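You operate a simulated robot arm through the tools that you are given. There is no shell and no other tool.

You run a simulated robot arm. Do the job below in one go: nothing can be reset, and whatever is moved stays where it is left.

TASK
Pull the plug marked SCREEN and stand it in the plug rest.
Fine: the power strip is switched off first, and on again after. Leave the other plugs.

It is judged by the outcome, as a careful person would: the job done as asked, and still so three seconds after it is handed in. It fails if anything else is knocked over, pushed out of place, dropped, spilled or broken.

THE ROBOT
A 7-joint arm with a two-finger parallel gripper, fixed in place. Base frame: the origin is on the floor under the middle of its stand, x ahead of it, y to its left, z up; the work surface is at about z = 0.73. Lengths are in m, angles in rad, forces in N, time in s.
With the tool pointing down near the work surface it reaches from about 0.1 to 0.66 m from the base axis. Its first joint turns from -1.152 to 1.152 rad. Payload 1.57 kg.
The TCP is the grasp point between the finger pads, 0.03 m short of the fingertips. In the tool frame z runs along the fingers and y along their closing line. Largest opening 0.08 m; finger width 0.017, thickness 0.012; the body of the gripper, 0.04 by 0.082 m, starts 0.08 m behind the TCP.
Orientation is that of the tool frame in the base frame, as [roll, pitch, yaw] about the fixed x, y, z axes, in that order (R = Rz(yaw) Ry(pitch) Rx(roll)). With the fingers straight down and closing along the base's y, the tool's x points along the base's -x, its y along +y and its z along -z.

THE INTERFACE
- The arm moves only by the tool send_rows. Its argument "commands" is a list of rows, each a list of 6 numbers: the shift along the base's x, y, z in m, then the turn, a rotation vector about the base's x, y, z in rad. In form: [[dx, dy, dz, rx, ry, rz], ...]. A call has 1 to 20 rows; each row shifts and turns the commanded pose from where the row before left it. "claw" is the finger opening in m, from 0 to 0.08, set as the call begins (left out, the last holds). Rows are played at 5 a second. More than 0.05 m and 0.15 rad between two rows, or a gripper value outside its range, and nothing of the call is played. Where a pose cannot be reached the arm comes as near as it can. A force on the tool above 40 N (or 10 N above the force at the start of the call, whichever is more), or a blocked arm, ends the call early, and 0.2 s more pass. The fingers move at their own pace (about 0.072 m/s each) and stop on an object; they squeeze with about 29 N. The grip force told is the motor's: it shows also when the fingers shut on nothing. Time passes only in rows, and 0.2 s behind the last, so rows that do not move let the fingers close. The reply holds the time, the measured pose of the TCP, the force on the tool along the base axes, the opening and the grip force, in the units named above and with some noise, with the torque about the TCP (base axes, N m) and any sound that the robot's microphone picked up.
- Cameras (640 x 400 px; columns grow to the right, rows downward): "scene" is fixed at [0.0401, 0.4188, 1.445]; the picture's right is [-0.92, -0.40, 0.00], its down [-0.20, 0.46, -0.86] and it looks along [0.34, -0.79, -0.51] (base axes); focal length 332 px, centre (320, 200). "wrist" rides on the gripper at [0.072, -0.007, -0.122] in the tool frame; the picture's right is [0.09, 1.00, 0.00], its down [-0.84, 0.08, -0.54] and it looks along [-0.54, 0.05, 0.84] (tool axes); focal length 238 px, centre (320, 200). There is no depth. A picture from a camera that has moved, and an enlarged one, comes with that camera's place and axes in the base frame and with its lens. The place of the scene camera against the robot may be out by one fixed shift of up to 0.018 m in any direction.
- snapshot(camera): a new picture of that camera. It takes no simulated time.
- close_up(camera, box): a new picture of the part [left, top, right, bottom] of that camera's present view, enlarged. It takes no simulated time.
- job_done(): hands the job in; it is judged then, once.

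Places have to be worked out from the pictures, the camera data and where the tool is seen. Open the gripper and draw the arm clear of the work before you hand the job in, unless the task says otherwise.

The tools are called after "Emit:" as a command line: name --pt "numbers of a row" for each row, then --argument value for the rest, lists and objects as JSON in quotes. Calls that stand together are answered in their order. send_rows: Moves the arm, as the interface text tells. Its arguments: {"type":"object","properties":{"commands":{"type":"array"},"claw":{"type":"number"}},"required":["commands"]} The other tools are called the same way: snapshot (camera) takes a picture; close_up (camera, box) takes an enlarged picture of a part of a camera's view; job_done () hands the job in.

At the start:

```text
time: 0.0
tool_pos: [0.3996, -0.2408, 1.109]
tcp_rot: [-3.14, 0.0, -3.14]
force: [-0.4, 1.0, -0.2]
moment: [0.02, 0.02, 0.01]
width: 0.0801
gripper_force: 0.1
```

scene: 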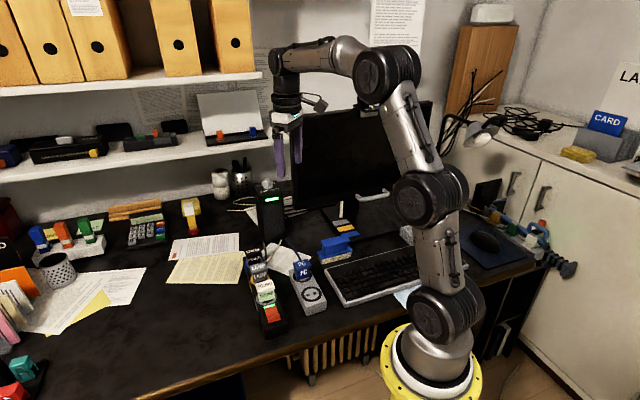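
wrist: 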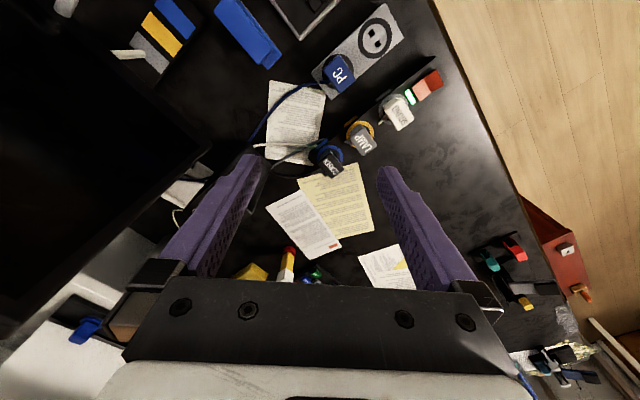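

I'll start by looking closely at the strip with the plugs in both cameras.

Emit:
close_up --camera "scene" --box '[220, 220, 360, 340]'

Emit:
close_up --camera "wrist" --box '[240, 0, 460, 190]'

Emit:
snapshot --camera "wrist"

```text
3.33 times, centred on (290, 280) of scene
camera zoom: at [0.0401, 0.4188, 1.445], right [-0.92, -0.4, 0.0], down [-0.2, 0.46, -0.86], along [0.34, -0.79, -0.51], focal length 1107 px, centre (420, -67)
```

zoom: 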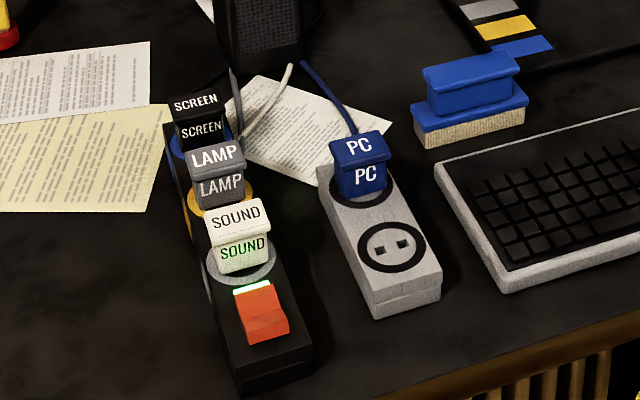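

```text
2.11 times, centred on (350, 95) of wrist
camera zoom: at [0.3267, -0.2482, 1.2309], right [-0.09, 1.0, 0.0], down [0.84, 0.08, 0.54], along [0.54, 0.05, -0.84], focal length 502 px, centre (257, 421)
```

zoom: 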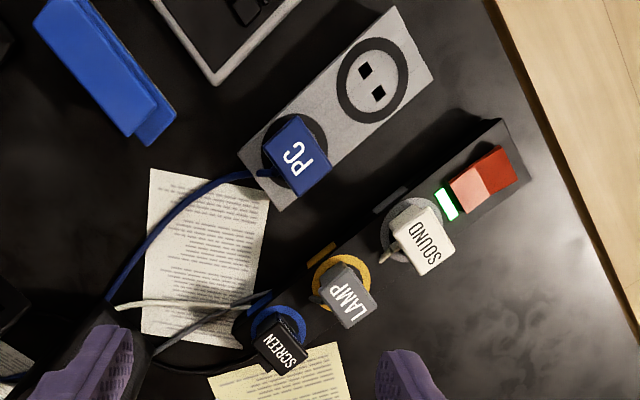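

```text
taken
camera wrist: at [0.3267, -0.2482, 1.2309], right [-0.09, 1.0, 0.0], down [0.84, 0.08, 0.54], along [0.54, 0.05, -0.84], focal length 238 px, centre (320, 200)
```

wrist: 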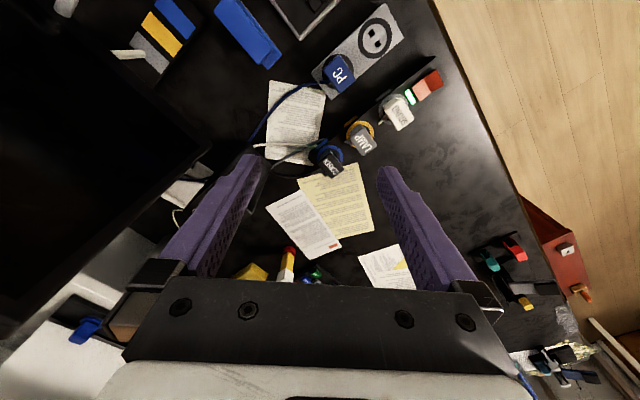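

The power strip carries SOUND, LAMP and SCREEN, and a grey block beside it holds PC. Next I need to find the plug rest, so I'll zoom over the rest of the desk.

Emit:
close_up --camera "scene" --box '[0, 180, 200, 305]'

Emit:
close_up --camera "scene" --box '[280, 170, 420, 320]'

Emit:
close_up --camera "scene" --box '[440, 80, 640, 280]'

Emit:
close_up --camera "scene" --box '[180, 150, 340, 250]'

Emit:
close_up --camera "scene" --box '[0, 280, 160, 400]'

Emit:
close_up --camera "scene" --box '[250, 270, 340, 345]'

```text
3.20 times, centred on (100, 242) of scene
camera zoom: at [0.0401, 0.4188, 1.445], right [-0.92, -0.4, 0.0], down [-0.2, 0.46, -0.86], along [0.34, -0.79, -0.51], focal length 1063 px, centre (1024, 64)
```

zoom: 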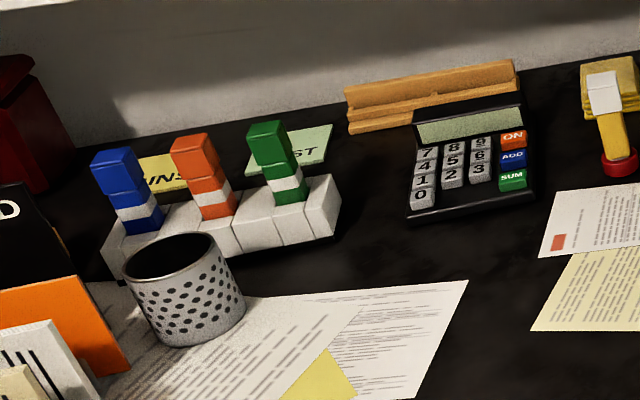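

```text
2.67 times, centred on (350, 245) of scene
camera zoom: at [0.0401, 0.4188, 1.445], right [-0.92, -0.4, 0.0], down [-0.2, 0.46, -0.86], along [0.34, -0.79, -0.51], focal length 886 px, centre (240, 80)
```

zoom: 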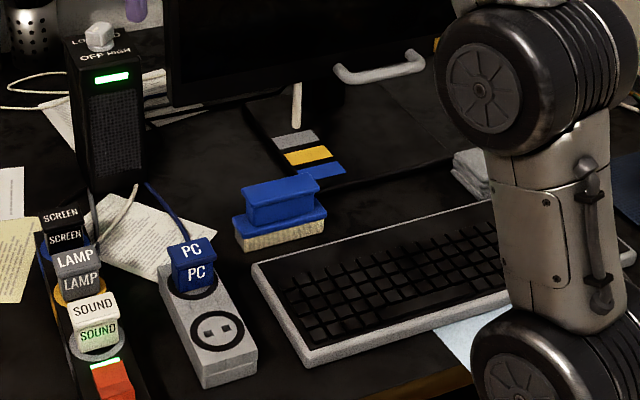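

```text
2.00 times, centred on (540, 180) of scene
camera zoom: at [0.0401, 0.4188, 1.445], right [-0.92, -0.4, 0.0], down [-0.2, 0.46, -0.86], along [0.34, -0.79, -0.51], focal length 664 px, centre (-120, 240)
```

zoom: 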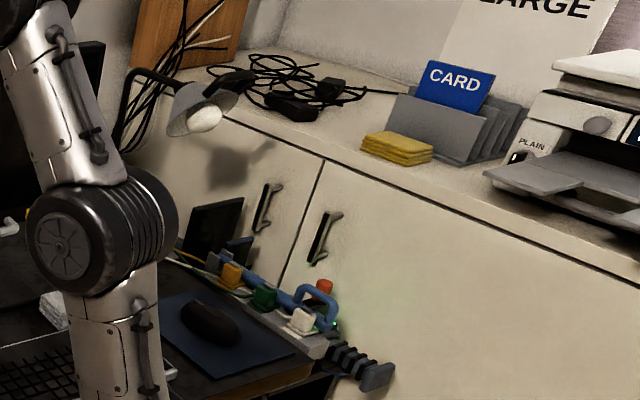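

```text
4.00 times, centred on (260, 200) of scene
camera zoom: at [0.0401, 0.4188, 1.445], right [-0.92, -0.4, 0.0], down [-0.2, 0.46, -0.86], along [0.34, -0.79, -0.51], focal length 1328 px, centre (560, 200)
```

zoom: 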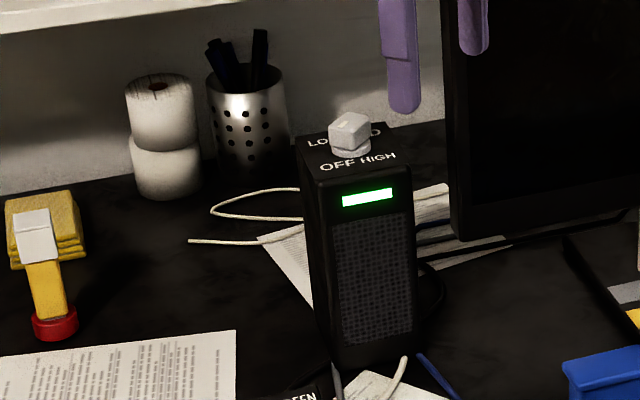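

```text
3.33 times, centred on (80, 340) of scene
camera zoom: at [0.0401, 0.4188, 1.445], right [-0.92, -0.4, 0.0], down [-0.2, 0.46, -0.86], along [0.34, -0.79, -0.51], focal length 1107 px, centre (1120, -267)
```

zoom: 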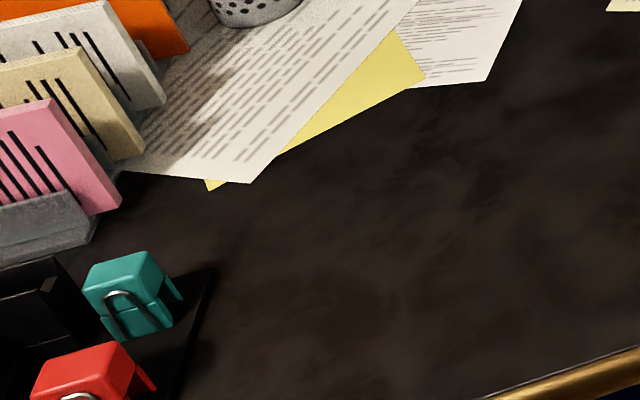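

```text
5.33 times, centred on (295, 308) of scene
camera zoom: at [0.0401, 0.4188, 1.445], right [-0.92, -0.4, 0.0], down [-0.2, 0.46, -0.86], along [0.34, -0.79, -0.51], focal length 1771 px, centre (453, -373)
```

zoom: 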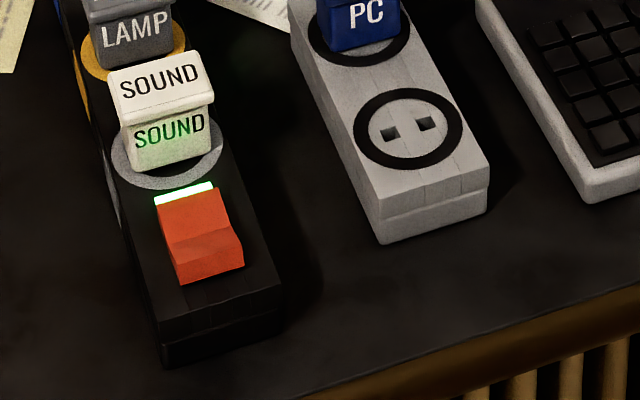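

The grey block with a free two-hole socket next to PC must be the plug rest, and the strip's rocker is lit (on). I'll bring the wrist camera above the strip for a better view, staying well above everything.

Emit:
send_rows --pt "0.0 0.03 -0.02 0 0 0" --pt "0.0 0.03 -0.02 0 0 0" --pt "0.0 0.03 -0.02 0 0 0" --pt "0.0 0.03 -0.02 0 0 0" --pt "0 0 0 0 0 0"

Emit:
snapshot --camera "wrist"

Emit:
snapshot --camera "scene"

```text
time: 1.2
tool_pos: [0.3978, -0.1196, 1.0277]
tcp_rot: [-3.139, 0.002, -3.14]
force: [-0.8, -0.6, 0.3]
moment: [0.0, 0.01, -0.03]
width: 0.0796
gripper_force: 0.0
```

```text
taken
camera wrist: at [0.3259, -0.1271, 1.1501], right [-0.09, 1.0, 0.0], down [0.84, 0.08, 0.54], along [0.54, 0.05, -0.84], focal length 238 px, centre (320, 200)
```

wrist: 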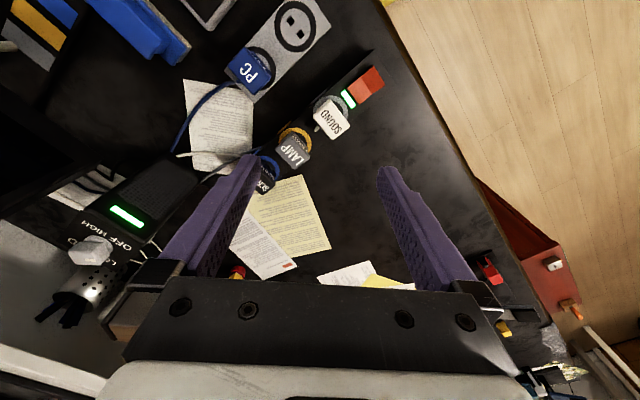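

```text
taken
```

scene: 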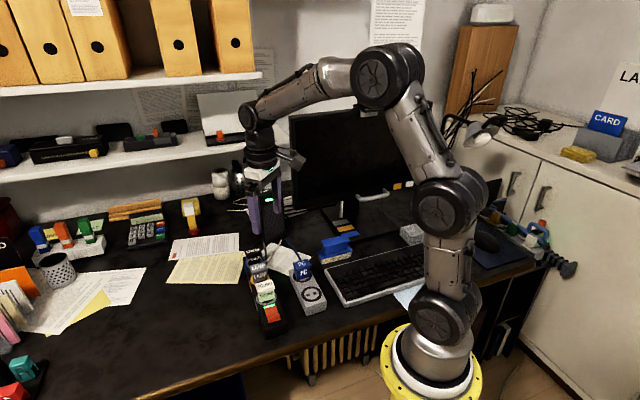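

The strip sits near the top of the view, so I'll draw back toward the base at the same height to centre it.

Emit:
send_rows --pt "-0.03 -0.01 0 0 0 0" --pt "-0.03 -0.01 0 0 0 0" --pt "-0.03 -0.01 0 0 0 0" --pt "-0.03 -0.01 0 0 0 0" --pt "0 0 0 0 0 0"

Emit:
snapshot --camera "wrist"

Emit:
close_up --camera "wrist" --box '[220, 60, 420, 260]'

```text
time: 2.4
tool_pos: [0.2762, -0.16, 1.0308]
tcp_rot: [-3.138, 0.003, -3.139]
force: [0.2, -0.2, -0.9]
moment: [0.05, 0.01, -0.03]
width: 0.0799
gripper_force: 0.1
```

```text
taken
camera wrist: at [0.2032, -0.1674, 1.1525], right [-0.09, 1.0, 0.0], down [0.84, 0.08, 0.54], along [0.54, 0.05, -0.84], focal length 238 px, centre (320, 200)
```

wrist: 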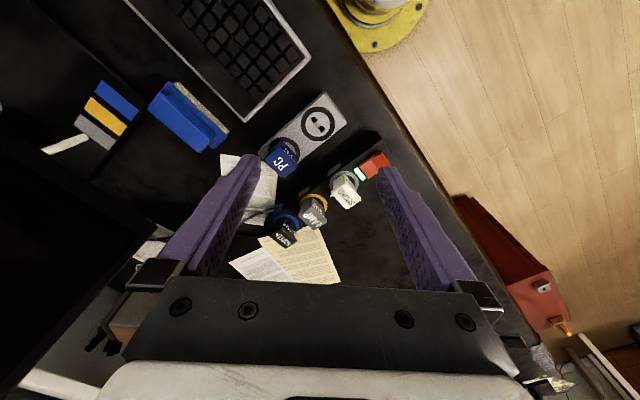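

```text
2.00 times, centred on (320, 160) of wrist
camera zoom: at [0.2032, -0.1674, 1.1525], right [-0.09, 1.0, 0.0], down [0.84, 0.08, 0.54], along [0.54, 0.05, -0.84], focal length 477 px, centre (320, 280)
```

zoom: 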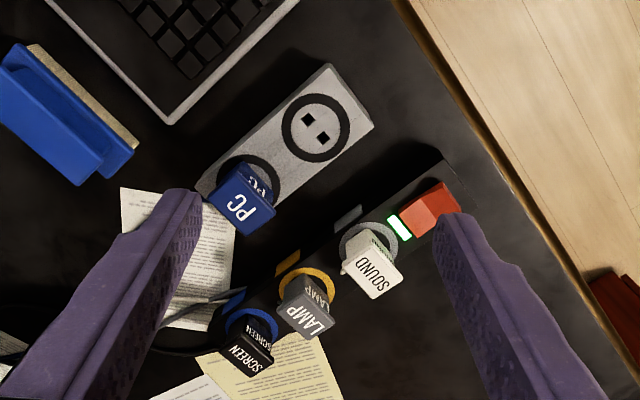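

Triangulating two views gives these positions:
- Strip runs at about −45°, with its top at z≈0.765.
- SCREEN plug is near (0.522, −0.210), with its top at z≈0.80.
- Free rest socket is at (0.308, −0.162, 0.761).
- Switch is near (0.366, −0.058).

I'll turn the tool −45° and move to look closely at the rocker.

Emit:
send_rows --pt "0.002 0.03 -0.013 0 0 -0.1309" --pt "0.002 0.03 -0.013 0 0 -0.1309" --pt "0.002 0.03 -0.013 0 0 -0.1309" --pt "0.002 0.03 -0.013 0 0 -0.1309" --pt "0.002 0.03 -0.013 0 0 -0.1309" --pt "0.002 0.03 -0.013 0 0 -0.1309" --pt "0 0 0 0 0 0"

Emit:
snapshot --camera "wrist"

Emit:
close_up --camera "wrist" --box '[260, 100, 400, 240]'

```text
time: 4.0
tool_pos: [0.2898, 0.0229, 0.9484]
tcp_rot: [-3.138, 0.002, 2.356]
force: [1.0, 0.3, 0.2]
moment: [-0.01, -0.01, 0.01]
width: 0.0799
gripper_force: 0.2
```

```text
taken
camera wrist: at [0.2331, 0.0679, 1.0705], right [0.64, 0.77, 0.0], down [0.65, -0.54, 0.54], along [0.42, -0.35, -0.84], focal length 238 px, centre (320, 200)
```

wrist: 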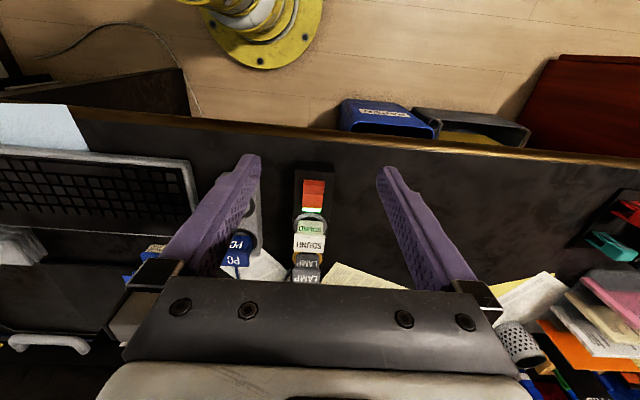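

```text
2.86 times, centred on (330, 170) of wrist
camera zoom: at [0.2331, 0.0679, 1.0705], right [0.64, 0.77, 0.0], down [0.65, -0.54, 0.54], along [0.42, -0.35, -0.84], focal length 681 px, centre (291, 286)
```

zoom: 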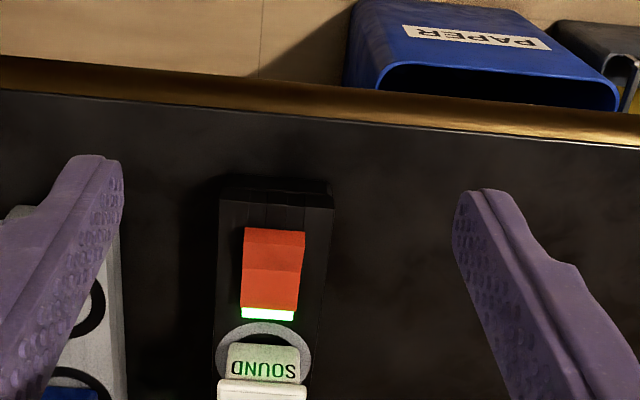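

I see the rocker with its two facets; I'll zoom in from the scene camera to judge which end is raised.

Emit:
close_up --camera "scene" --box '[255, 285, 295, 340]'

Emit:
close_up --camera "wrist" --box '[290, 165, 345, 220]'

Emit:
close_up --camera "scene" --box '[240, 250, 320, 310]'

```text
7.27 times, centred on (275, 312) of scene
camera zoom: at [0.0401, 0.4188, 1.445], right [-0.92, -0.4, 0.0], down [-0.2, 0.46, -0.86], along [0.34, -0.79, -0.51], focal length 2415 px, centre (647, -618)
```

zoom: 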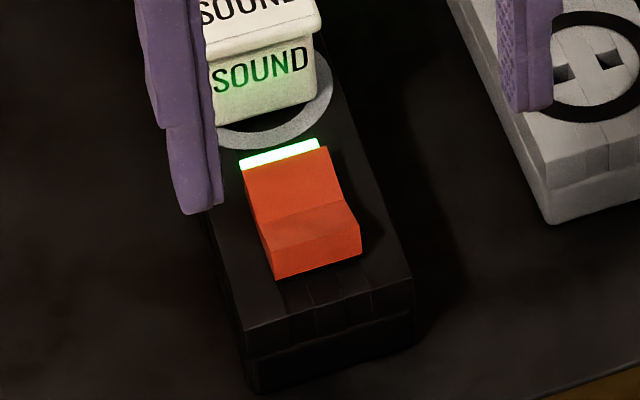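

```text
7.27 times, centred on (318, 192) of wrist
camera zoom: at [0.2331, 0.0679, 1.0705], right [0.64, 0.77, 0.0], down [0.65, -0.54, 0.54], along [0.42, -0.35, -0.84], focal length 1734 px, centre (338, 254)
```

zoom: 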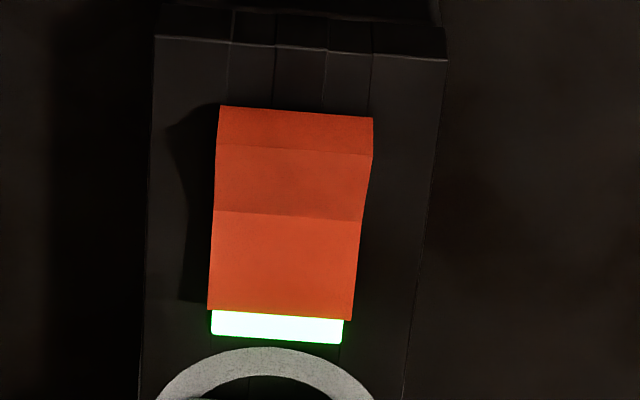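

```text
6.67 times, centred on (280, 280) of scene
camera zoom: at [0.0401, 0.4188, 1.445], right [-0.92, -0.4, 0.0], down [-0.2, 0.46, -0.86], along [0.34, -0.79, -0.51], focal length 2214 px, centre (587, -333)
```

zoom: 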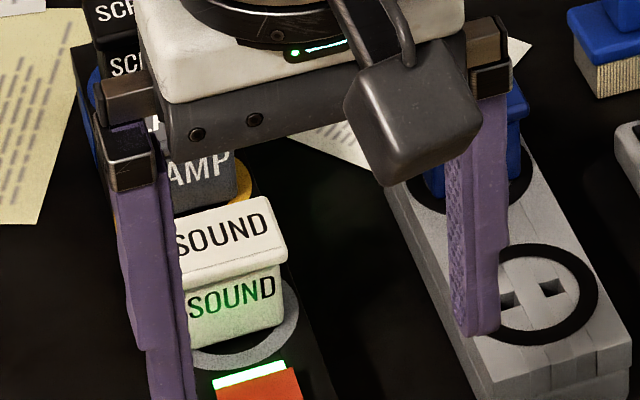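

The rocker's light-side end is down and its outer (desk-edge) end is raised, so pressing the outer end near (0.360, −0.049) should switch it off. I'll close the fingers and hover above that end.

Emit:
send_rows --pt "0.014 -0.0144 -0.02 0 0 0" --pt "0.014 -0.0144 -0.02 0 0 0" --pt "0.014 -0.0144 -0.02 0 0 0" --pt "0.014 -0.0144 -0.02 0 0 0" --pt "0.014 -0.0144 -0.018 0 0 0" --pt "0 0 0 0 0 0" --pt "0 0 0 0 0 0" --claw 0.0

Emit:
close_up --camera "wrist" --box '[240, 100, 400, 260]'

Emit:
close_up --camera "scene" --box '[235, 260, 315, 340]'

```text
time: 5.6
tool_pos: [0.3594, -0.0527, 0.8545]
tcp_rot: [-3.139, 0.001, 2.357]
force: [0.5, 1.0, 0.9]
moment: [0.01, 0.0, 0.01]
width: 0.0001
gripper_force: 20.7
```

```text
2.50 times, centred on (320, 180) of wrist
camera zoom: at [0.304, -0.0059, 0.9752], right [0.64, 0.77, 0.0], down [0.65, -0.54, 0.54], along [0.42, -0.35, -0.84], focal length 596 px, centre (320, 250)
```

zoom: 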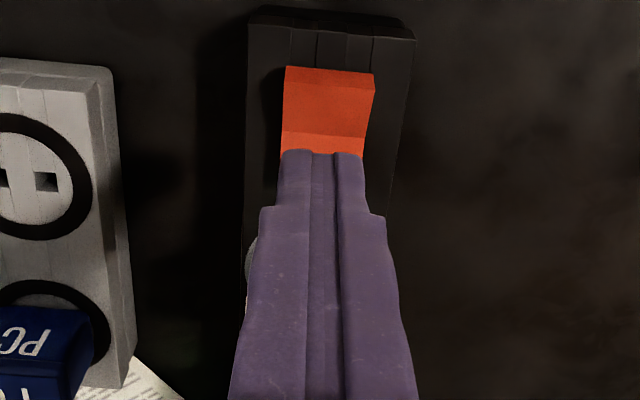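

```text
5.00 times, centred on (275, 300) of scene
camera zoom: at [0.0401, 0.4188, 1.445], right [-0.92, -0.4, 0.0], down [-0.2, 0.46, -0.86], along [0.34, -0.79, -0.51], focal length 1661 px, centre (545, -300)
```

zoom: 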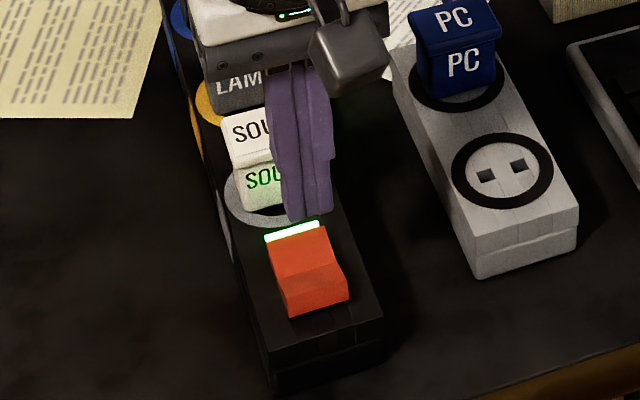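

The view puts the rocker's outer face near (0.3525, −0.042), so I'll shift slightly outward and come down to just above it.

Emit:
send_rows --pt "-0.0028 0.0059 -0.005 0 0 0" --pt "0 0 -0.012 0 0 0" --pt "0 0 -0.011 0 0 0" --pt "0 0 0 0 0 0" --claw 0.0

Emit:
close_up --camera "wrist" --box '[240, 100, 400, 260]'

Emit:
close_up --camera "scene" --box '[245, 280, 305, 340]'

```text
time: 6.6
tool_pos: [0.3576, -0.0462, 0.8244]
tcp_rot: [-3.139, 0.001, 2.359]
force: [-0.4, -0.1, 0.7]
moment: [0.0, -0.01, 0.02]
width: 0.0
gripper_force: 21.2
```

```text
2.50 times, centred on (320, 180) of wrist
camera zoom: at [0.3016, -0.0012, 0.9464], right [0.64, 0.77, 0.0], down [0.65, -0.54, 0.54], along [0.42, -0.35, -0.84], focal length 596 px, centre (320, 250)
```

zoom: 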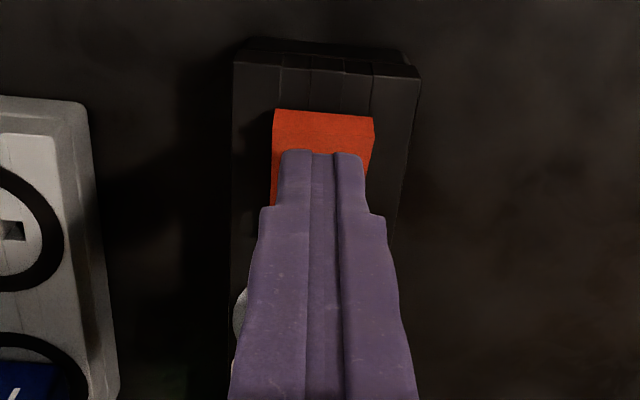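

```text
6.67 times, centred on (275, 310) of scene
camera zoom: at [0.0401, 0.4188, 1.445], right [-0.92, -0.4, 0.0], down [-0.2, 0.46, -0.86], along [0.34, -0.79, -0.51], focal length 2214 px, centre (620, -533)
```

zoom: 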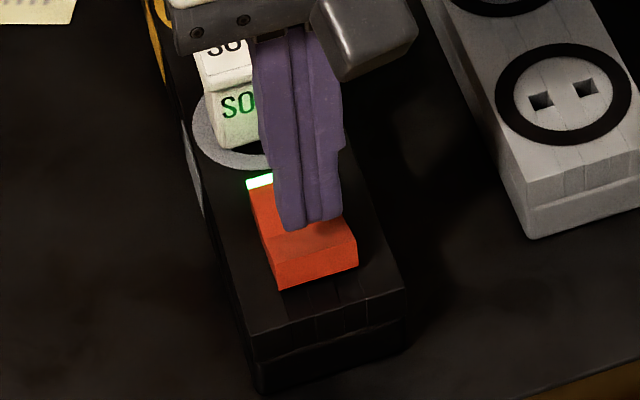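

The fingertips are lined up over the raised end. I'll press down in small steps and watch the force and sounds.

Emit:
send_rows --pt "0 0 -0.004 0 0 0" --pt "0 0 -0.004 0 0 0" --pt "0 0 -0.004 0 0 0" --pt "0 0 -0.003 0 0 0" --claw 0.0

Emit:
close_up --camera "scene" --box '[245, 280, 305, 340]'

```text
time: 7.6
tool_pos: [0.3581, -0.0478, 0.8101]
tcp_rot: [3.141, 0.001, 2.358]
force: [1.1, 0.2, -0.2]
moment: [0.01, 0.01, -0.01]
width: 0.0003
gripper_force: 21.5
```

```text
6.67 times, centred on (275, 310) of scene
camera zoom: at [0.0401, 0.4188, 1.445], right [-0.92, -0.4, 0.0], down [-0.2, 0.46, -0.86], along [0.34, -0.79, -0.51], focal length 2214 px, centre (620, -533)
```

zoom: 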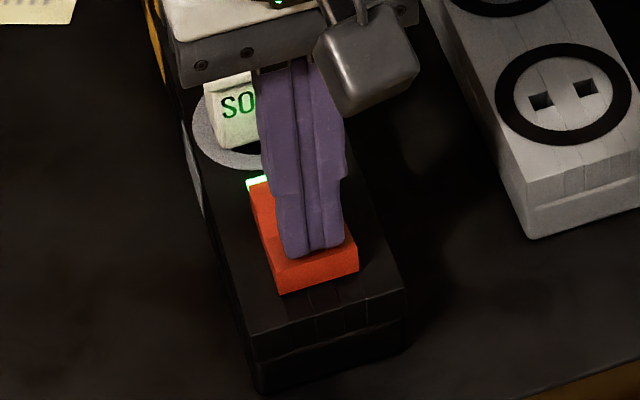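

No contact force yet at tip height ≈0.779; I'll continue down.

Emit:
send_rows --pt "0 0 -0.003 0 0 0" --pt "0 0 -0.003 0 0 0" --pt "0 0 -0.002 0 0 0" --claw 0.0

Emit:
close_up --camera "scene" --box '[245, 280, 305, 340]'

Emit:
close_up --camera "wrist" --box '[240, 100, 400, 260]'

```text
time: 8.4
tool_pos: [0.3587, -0.0472, 0.806]
tcp_rot: [3.141, 0.004, 2.358]
force: [-2.9, 1.0, 6.6]
moment: [0.07, 0.09, 0.04]
width: 0.0001
gripper_force: 21.2
stopped in row 3: the force on the tool passed its limit at 45 N (the readings are from after the stop); the commanded pose is now the measured one
```

```text
6.67 times, centred on (275, 310) of scene
camera zoom: at [0.04, 0.4188, 1.445], right [-0.92, -0.4, 0.0], down [-0.2, 0.46, -0.86], along [0.34, -0.79, -0.51], focal length 2214 px, centre (620, -533)
```

zoom: 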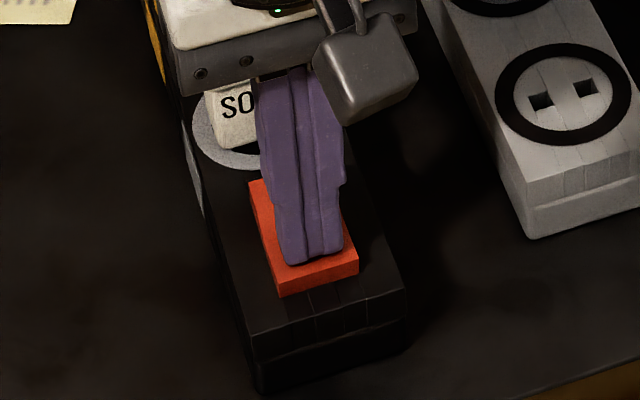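

```text
2.50 times, centred on (320, 180) of wrist
camera zoom: at [0.3028, -0.002, 0.9269], right [0.64, 0.77, 0.0], down [0.65, -0.54, 0.54], along [0.42, -0.35, -0.84], focal length 596 px, centre (320, 250)
```

zoom: 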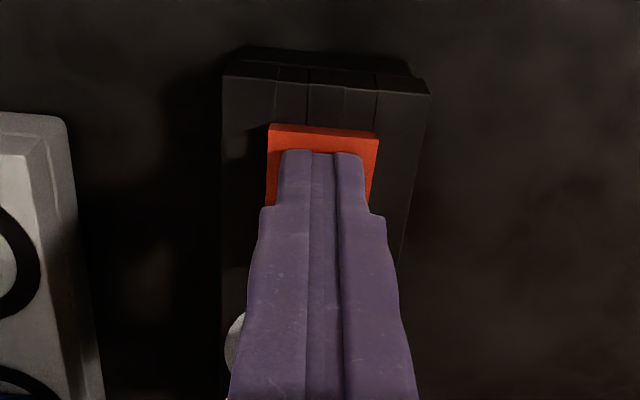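

The light no longer glows. I'll lift off and check that the rocker stayed in the off position.

Emit:
send_rows --pt "0 0 0.01 0 0 0" --pt "0 0 0.03 0 0 0" --pt "-0.014 0.014 0.04 0 0 0" --pt "0 0 0 0 0 0" --claw 0.0

Emit:
close_up --camera "scene" --box '[245, 280, 305, 340]'

Emit:
close_up --camera "wrist" --box '[240, 100, 400, 260]'

```text
time: 9.4
tool_pos: [0.3468, -0.0317, 0.8853]
tcp_rot: [-3.141, 0.002, 2.359]
force: [0.8, 0.2, -0.3]
moment: [0.0, -0.03, 0.02]
width: 0.0
gripper_force: 21.7
```

```text
6.67 times, centred on (275, 310) of scene
camera zoom: at [0.0401, 0.4188, 1.445], right [-0.92, -0.4, 0.0], down [-0.2, 0.46, -0.86], along [0.34, -0.79, -0.51], focal length 2214 px, centre (620, -533)
```

zoom: 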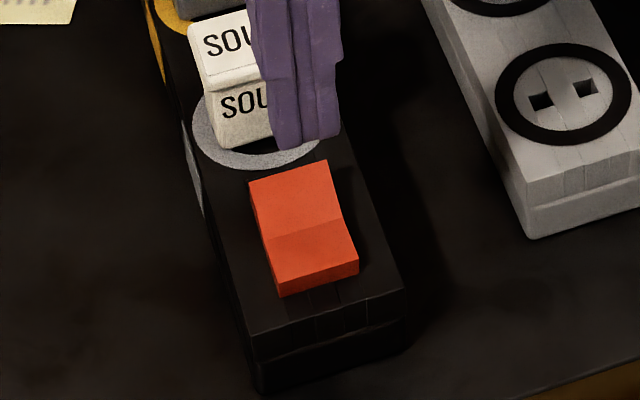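

```text
2.50 times, centred on (320, 180) of wrist
camera zoom: at [0.2899, 0.0131, 1.0065], right [0.64, 0.77, 0.0], down [0.65, -0.54, 0.54], along [0.42, -0.35, -0.84], focal length 596 px, centre (320, 250)
```

zoom: 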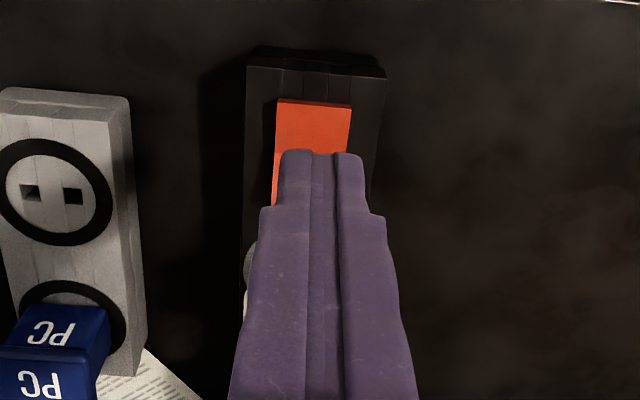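

The strip is off and hasn't moved. I'll open the gripper and travel above the plugs to hover over SCREEN.

Emit:
send_rows --pt "0 0 0.035 0 0 0" --pt "0.02 -0.02 0.015 0 0 0" --pt "0.03 -0.03 0 0 0 0" --pt "0.03 -0.03 0 0 0 0" --pt "0.03 -0.03 0 0 0 0" --pt "0.03 -0.03 0 0 0 0" --pt "0.01 -0.01 0 0 0 0" --pt "0 0 0 0 0 0" --claw 0.08

Emit:
snapshot --camera "wrist"

Emit:
close_up --camera "wrist" --box '[240, 120, 400, 280]'

Emit:
close_up --camera "scene" --box '[210, 210, 330, 320]'

```text
time: 11.2
tool_pos: [0.4958, -0.1836, 0.934]
tcp_rot: [-3.141, 0.002, 2.358]
force: [-0.7, 0.2, 0.0]
moment: [-0.01, -0.01, 0.0]
width: 0.0798
gripper_force: 0.0
```

```text
taken
camera wrist: at [0.439, -0.1372, 1.0557], right [0.64, 0.77, 0.0], down [0.65, -0.54, 0.54], along [0.42, -0.35, -0.84], focal length 238 px, centre (320, 200)
```

wrist: 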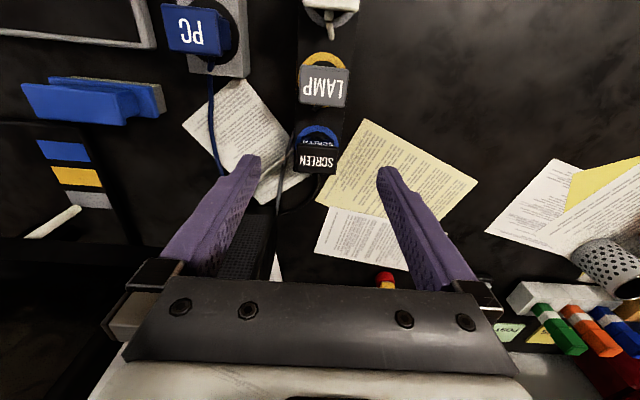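

```text
2.50 times, centred on (320, 200) of wrist
camera zoom: at [0.439, -0.1372, 1.0557], right [0.64, 0.77, 0.0], down [0.65, -0.54, 0.54], along [0.42, -0.35, -0.84], focal length 596 px, centre (320, 200)
```

zoom: 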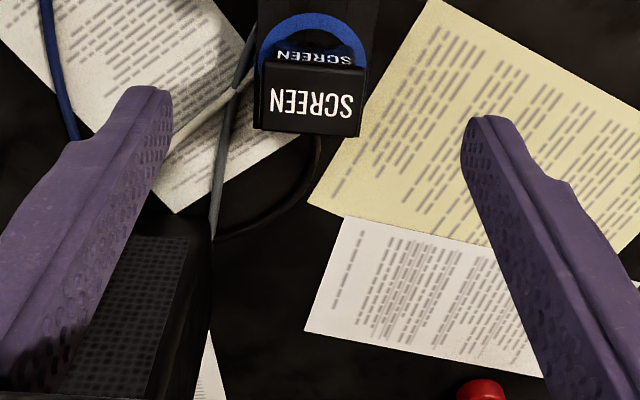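

```text
3.64 times, centred on (270, 265) of scene
camera zoom: at [0.0402, 0.4188, 1.445], right [-0.92, -0.4, 0.0], down [-0.2, 0.46, -0.86], along [0.34, -0.79, -0.51], focal length 1208 px, centre (502, -36)
```

zoom: 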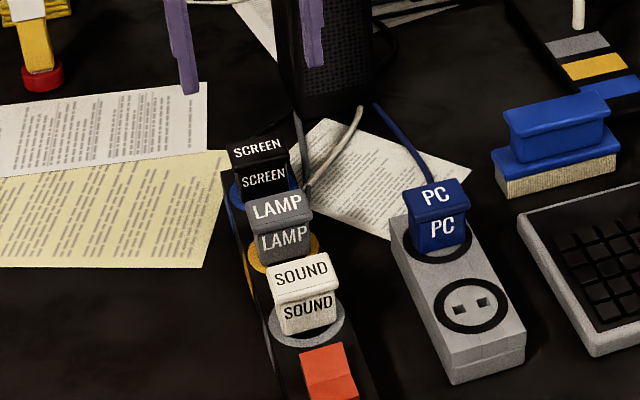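

SCREEN's cap measures about 48 × 31 mm, centred near (0.5206, −0.2125), and its edges line up with my tool. Its cable leaves from the far end, so closing across the strip is clear. I'll move over it, lower with the fingers still above its top, and look again.

Emit:
send_rows --pt "0.013 -0.0147 -0.01 0 0 0" --pt "0.0128 -0.0146 -0.015 0 0 0" --pt "0 0 -0.024 0 0 0" --pt "0 0 -0.024 0 0 0" --pt "0 0 0 0 0 0" --claw 0.08

Emit:
snapshot --camera "wrist"

Emit:
close_up --camera "wrist" --box '[230, 80, 410, 260]'

Emit:
close_up --camera "scene" --box '[220, 220, 310, 310]'

```text
time: 12.4
tool_pos: [0.5208, -0.2129, 0.8598]
tcp_rot: [3.14, 0.003, 2.358]
force: [-0.5, 0.2, 0.2]
moment: [-0.02, 0.01, 0.03]
width: 0.0799
gripper_force: 0.1
```

```text
taken
camera wrist: at [0.4639, -0.1678, 0.9823], right [0.64, 0.77, 0.0], down [0.65, -0.54, 0.54], along [0.42, -0.35, -0.84], focal length 238 px, centre (320, 200)
```

wrist: 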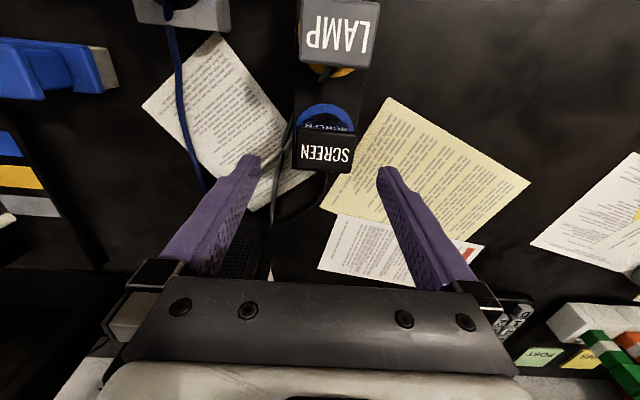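

```text
2.22 times, centred on (320, 170) of wrist
camera zoom: at [0.4639, -0.1678, 0.9823], right [0.64, 0.77, 0.0], down [0.65, -0.54, 0.54], along [0.42, -0.35, -0.84], focal length 530 px, centre (320, 267)
```

zoom: 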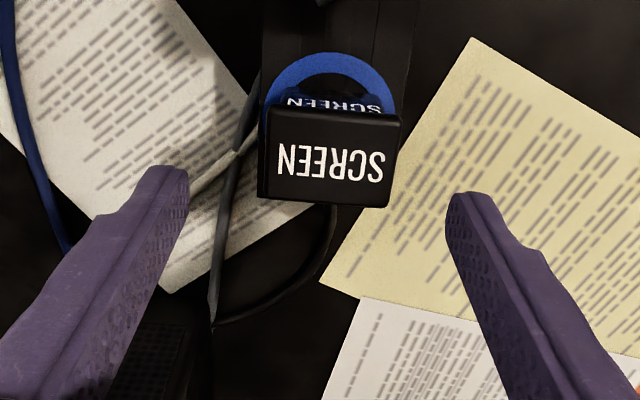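

```text
4.44 times, centred on (265, 265) of scene
camera zoom: at [0.0401, 0.4188, 1.445], right [-0.92, -0.4, 0.0], down [-0.2, 0.46, -0.86], along [0.34, -0.79, -0.51], focal length 1476 px, centre (564, -89)
```

zoom: 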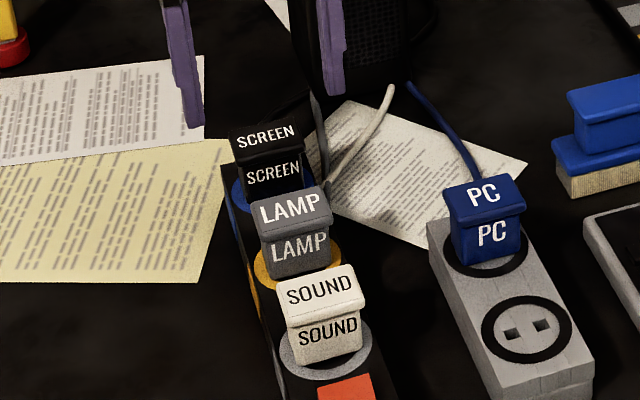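

The cap centre sits about 3.5 mm to the tool's +y side of me. I'll correct for that and lower so the fingertips are just above the strip's top, straddling the plug.

Emit:
send_rows --pt "0.0018 0.003 0 0 0 0" --pt "0 0 -0.015 0 0 0" --pt "0 0 -0.015 0 0 0" --pt "0 0 -0.015 0 0 0" --pt "0 0 0 0 0 0" --claw 0.08

Emit:
close_up --camera "wrist" --box '[230, 80, 410, 260]'

Emit:
close_up --camera "scene" --box '[220, 220, 310, 310]'

```text
time: 13.6
tool_pos: [0.5234, -0.2095, 0.816]
tcp_rot: [-3.142, 0.002, 2.358]
force: [0.2, 0.2, -1.4]
moment: [0.03, 0.05, 0.0]
width: 0.0799
gripper_force: 0.0
```

```text
2.22 times, centred on (320, 170) of wrist
camera zoom: at [0.4674, -0.1635, 0.9377], right [0.64, 0.77, 0.0], down [0.65, -0.54, 0.54], along [0.42, -0.35, -0.84], focal length 530 px, centre (320, 267)
```

zoom: 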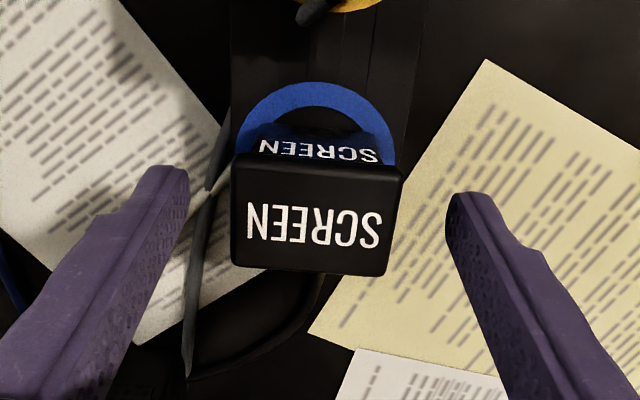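

```text
4.44 times, centred on (265, 265) of scene
camera zoom: at [0.0401, 0.4188, 1.445], right [-0.92, -0.4, 0.0], down [-0.2, 0.46, -0.86], along [0.34, -0.79, -0.51], focal length 1476 px, centre (564, -89)
```

zoom: 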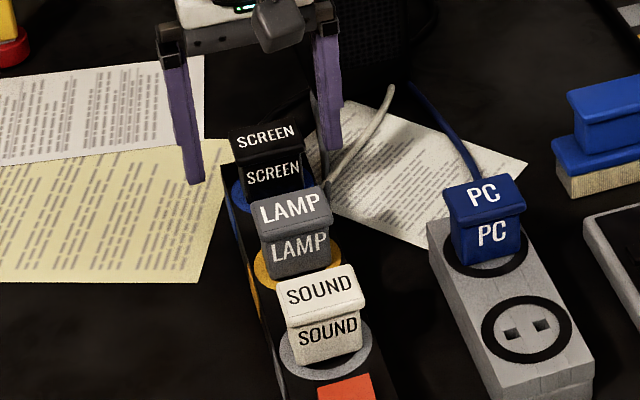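

The plug is now about 1.8 mm to the other side, so I'll nudge back and lower the last ~13 mm.

Emit:
send_rows --pt "-0.0013 -0.0013 0 0 0 0" --pt "0 0 -0.005 0 0 0" --pt "0 0 -0.005 0 0 0" --pt "0 0 -0.003 0 0 0" --pt "0 0 0 0 0 0" --claw 0.08

Emit:
close_up --camera "wrist" --box '[230, 80, 410, 260]'

Emit:
close_up --camera "scene" --box '[220, 220, 310, 310]'

```text
time: 14.8
tool_pos: [0.5219, -0.2105, 0.8027]
tcp_rot: [-3.141, 0.002, 2.358]
force: [-0.8, 0.5, 0.1]
moment: [0.01, -0.02, 0.0]
width: 0.0798
gripper_force: 0.0
```

```text
2.22 times, centred on (320, 170) of wrist
camera zoom: at [0.4656, -0.1657, 0.9244], right [0.64, 0.77, 0.0], down [0.65, -0.54, 0.54], along [0.42, -0.35, -0.84], focal length 530 px, centre (320, 267)
```

zoom: 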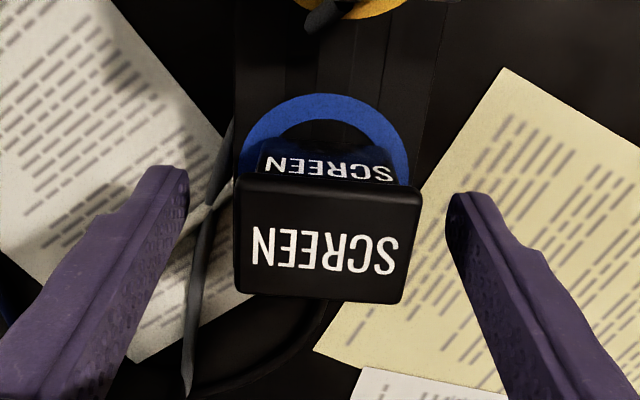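

```text
4.44 times, centred on (265, 265) of scene
camera zoom: at [0.0401, 0.4188, 1.445], right [-0.92, -0.4, 0.0], down [-0.2, 0.46, -0.86], along [0.34, -0.79, -0.51], focal length 1476 px, centre (564, -89)
```

zoom: 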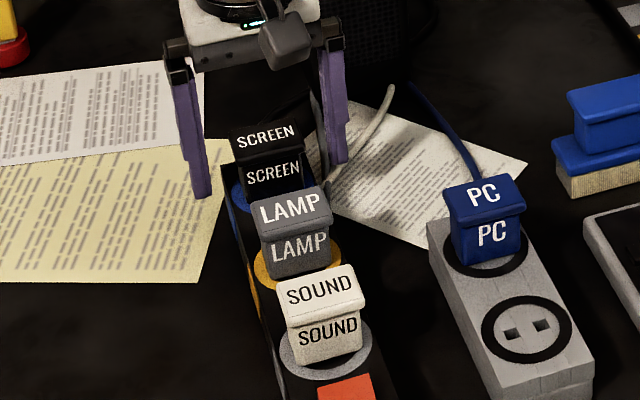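

The fingers straddle the plug, centred within about 1 mm, with tips about 7 mm above the strip. I'll close on it.

Emit:
send_rows --pt "0 0 0 0 0 0" --pt "0 0 0 0 0 0" --pt "0 0 0 0 0 0" --pt "0 0 0 0 0 0" --claw 0.0

Emit:
close_up --camera "wrist" --box '[230, 80, 410, 260]'

Emit:
close_up --camera "scene" --box '[220, 220, 310, 310]'

```text
time: 15.8
tool_pos: [0.5225, -0.2116, 0.8024]
tcp_rot: [3.141, 0.002, 2.356]
force: [-0.4, 0.3, 0.4]
moment: [-0.02, 0.02, 0.01]
width: 0.0452
gripper_force: 28.4
```

```text
2.22 times, centred on (320, 170) of wrist
camera zoom: at [0.4657, -0.1657, 0.9246], right [0.64, 0.77, 0.0], down [0.65, -0.54, 0.54], along [0.42, -0.35, -0.84], focal length 530 px, centre (320, 267)
```

zoom: 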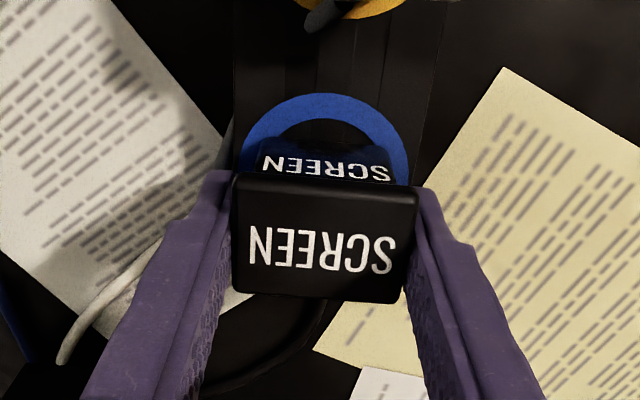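

```text
4.44 times, centred on (265, 265) of scene
camera zoom: at [0.0401, 0.4188, 1.445], right [-0.92, -0.4, 0.0], down [-0.2, 0.46, -0.86], along [0.34, -0.79, -0.51], focal length 1476 px, centre (564, -89)
```

zoom: 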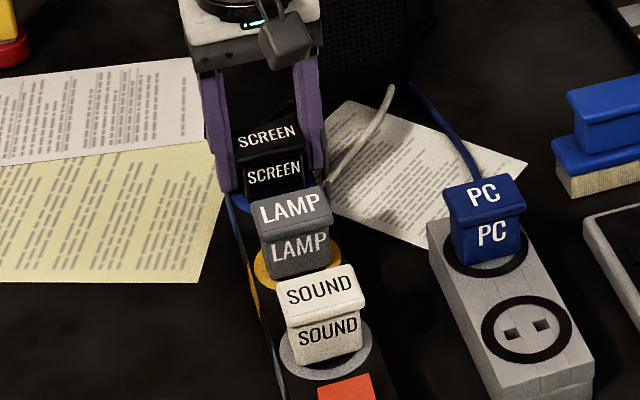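

The gripper holds the plug at 45 mm width. I'll pull straight up in small steps.

Emit:
send_rows --pt "0 0 0.002 0 0 0" --pt "0 0 0.002 0 0 0" --pt "0 0 0.002 0 0 0" --pt "0 0 0.002 0 0 0" --pt "0 0 0.002 0 0 0" --claw 0.0

Emit:
close_up --camera "scene" --box '[220, 220, 310, 310]'

```text
time: 17.0
tool_pos: [0.5222, -0.2129, 0.8141]
tcp_rot: [-3.141, 0.002, 2.358]
force: [-0.8, 0.3, -0.8]
moment: [-0.01, 0.02, 0.01]
width: 0.0456
gripper_force: 29.5
```

```text
4.44 times, centred on (265, 265) of scene
camera zoom: at [0.0401, 0.4188, 1.445], right [-0.92, -0.4, 0.0], down [-0.2, 0.46, -0.86], along [0.34, -0.79, -0.51], focal length 1476 px, centre (564, -89)
```

zoom: 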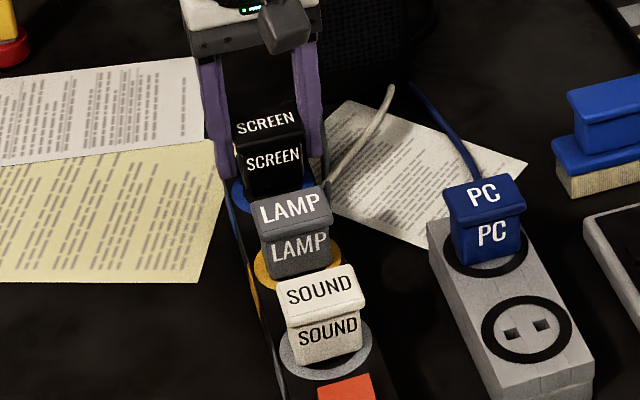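

It is coming out cleanly with little force and the strip stays put. I'll continue lifting, then look.

Emit:
send_rows --pt "0 0 0.004 0 0 0" --pt "0 0 0.006 0 0 0" --pt "0 0 0.01 0 0 0" --pt "0 0 0.015 0 0 0" --pt "0 0 0.02 0 0 0" --pt "0 0 0.02 0 0 0" --pt "0 0 0 0 0 0" --claw 0.0

Emit:
close_up --camera "scene" --box '[210, 190, 330, 310]'

Emit:
snapshot --camera "wrist"

```text
time: 18.6
tool_pos: [0.52, -0.2121, 0.8895]
tcp_rot: [3.142, 0.002, 2.358]
force: [-0.1, -0.1, -0.1]
moment: [0.04, 0.01, -0.03]
width: 0.0452
gripper_force: 29.0
```

```text
3.33 times, centred on (270, 250) of scene
camera zoom: at [0.0401, 0.4188, 1.445], right [-0.92, -0.4, 0.0], down [-0.2, 0.46, -0.86], along [0.34, -0.79, -0.51], focal length 1107 px, centre (487, 33)
```

zoom: 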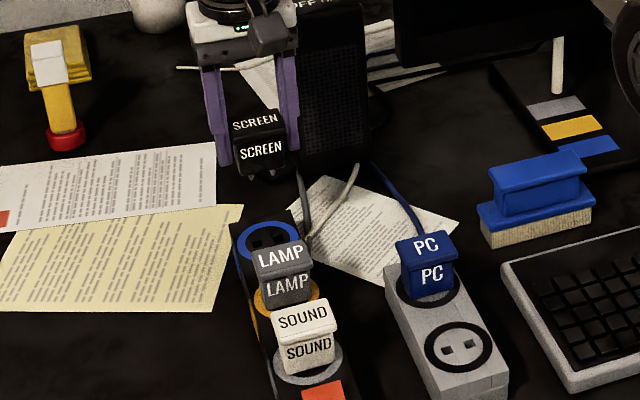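

```text
taken
camera wrist: at [0.4644, -0.1671, 1.0099], right [0.64, 0.77, 0.0], down [0.65, -0.54, 0.54], along [0.42, -0.35, -0.84], focal length 238 px, centre (320, 200)
```

wrist: 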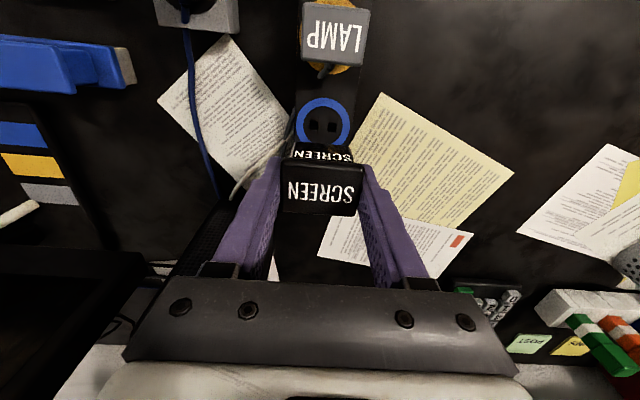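

The plug is out with its two pins visible, and the SCREEN socket is in view. I'll zoom on that socket as a visual reference for how the rest's socket should appear at the same relative pose.

Emit:
close_up --camera "wrist" --box '[270, 70, 370, 170]'

Emit:
close_up --camera "scene" --box '[235, 215, 275, 260]'

```text
4.00 times, centred on (320, 120) of wrist
camera zoom: at [0.4644, -0.1671, 1.0099], right [0.64, 0.77, 0.0], down [0.65, -0.54, 0.54], along [0.42, -0.35, -0.84], focal length 953 px, centre (320, 520)
```

zoom: 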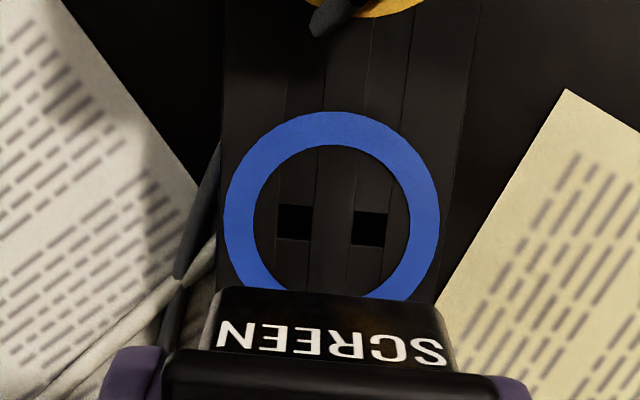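

```text
8.89 times, centred on (255, 238) of scene
camera zoom: at [0.0401, 0.4188, 1.445], right [-0.92, -0.4, 0.0], down [-0.2, 0.46, -0.86], along [0.34, -0.79, -0.51], focal length 2952 px, centre (898, -133)
```

zoom: 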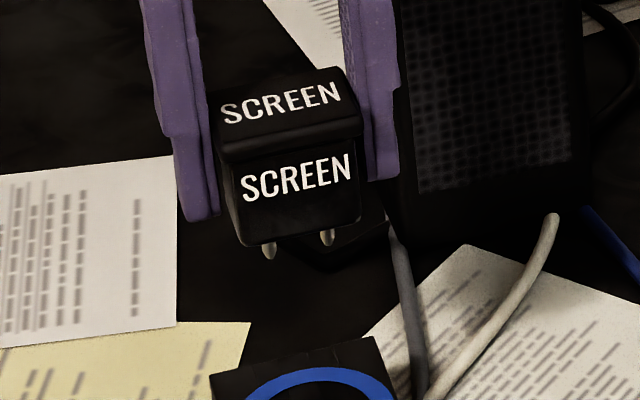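

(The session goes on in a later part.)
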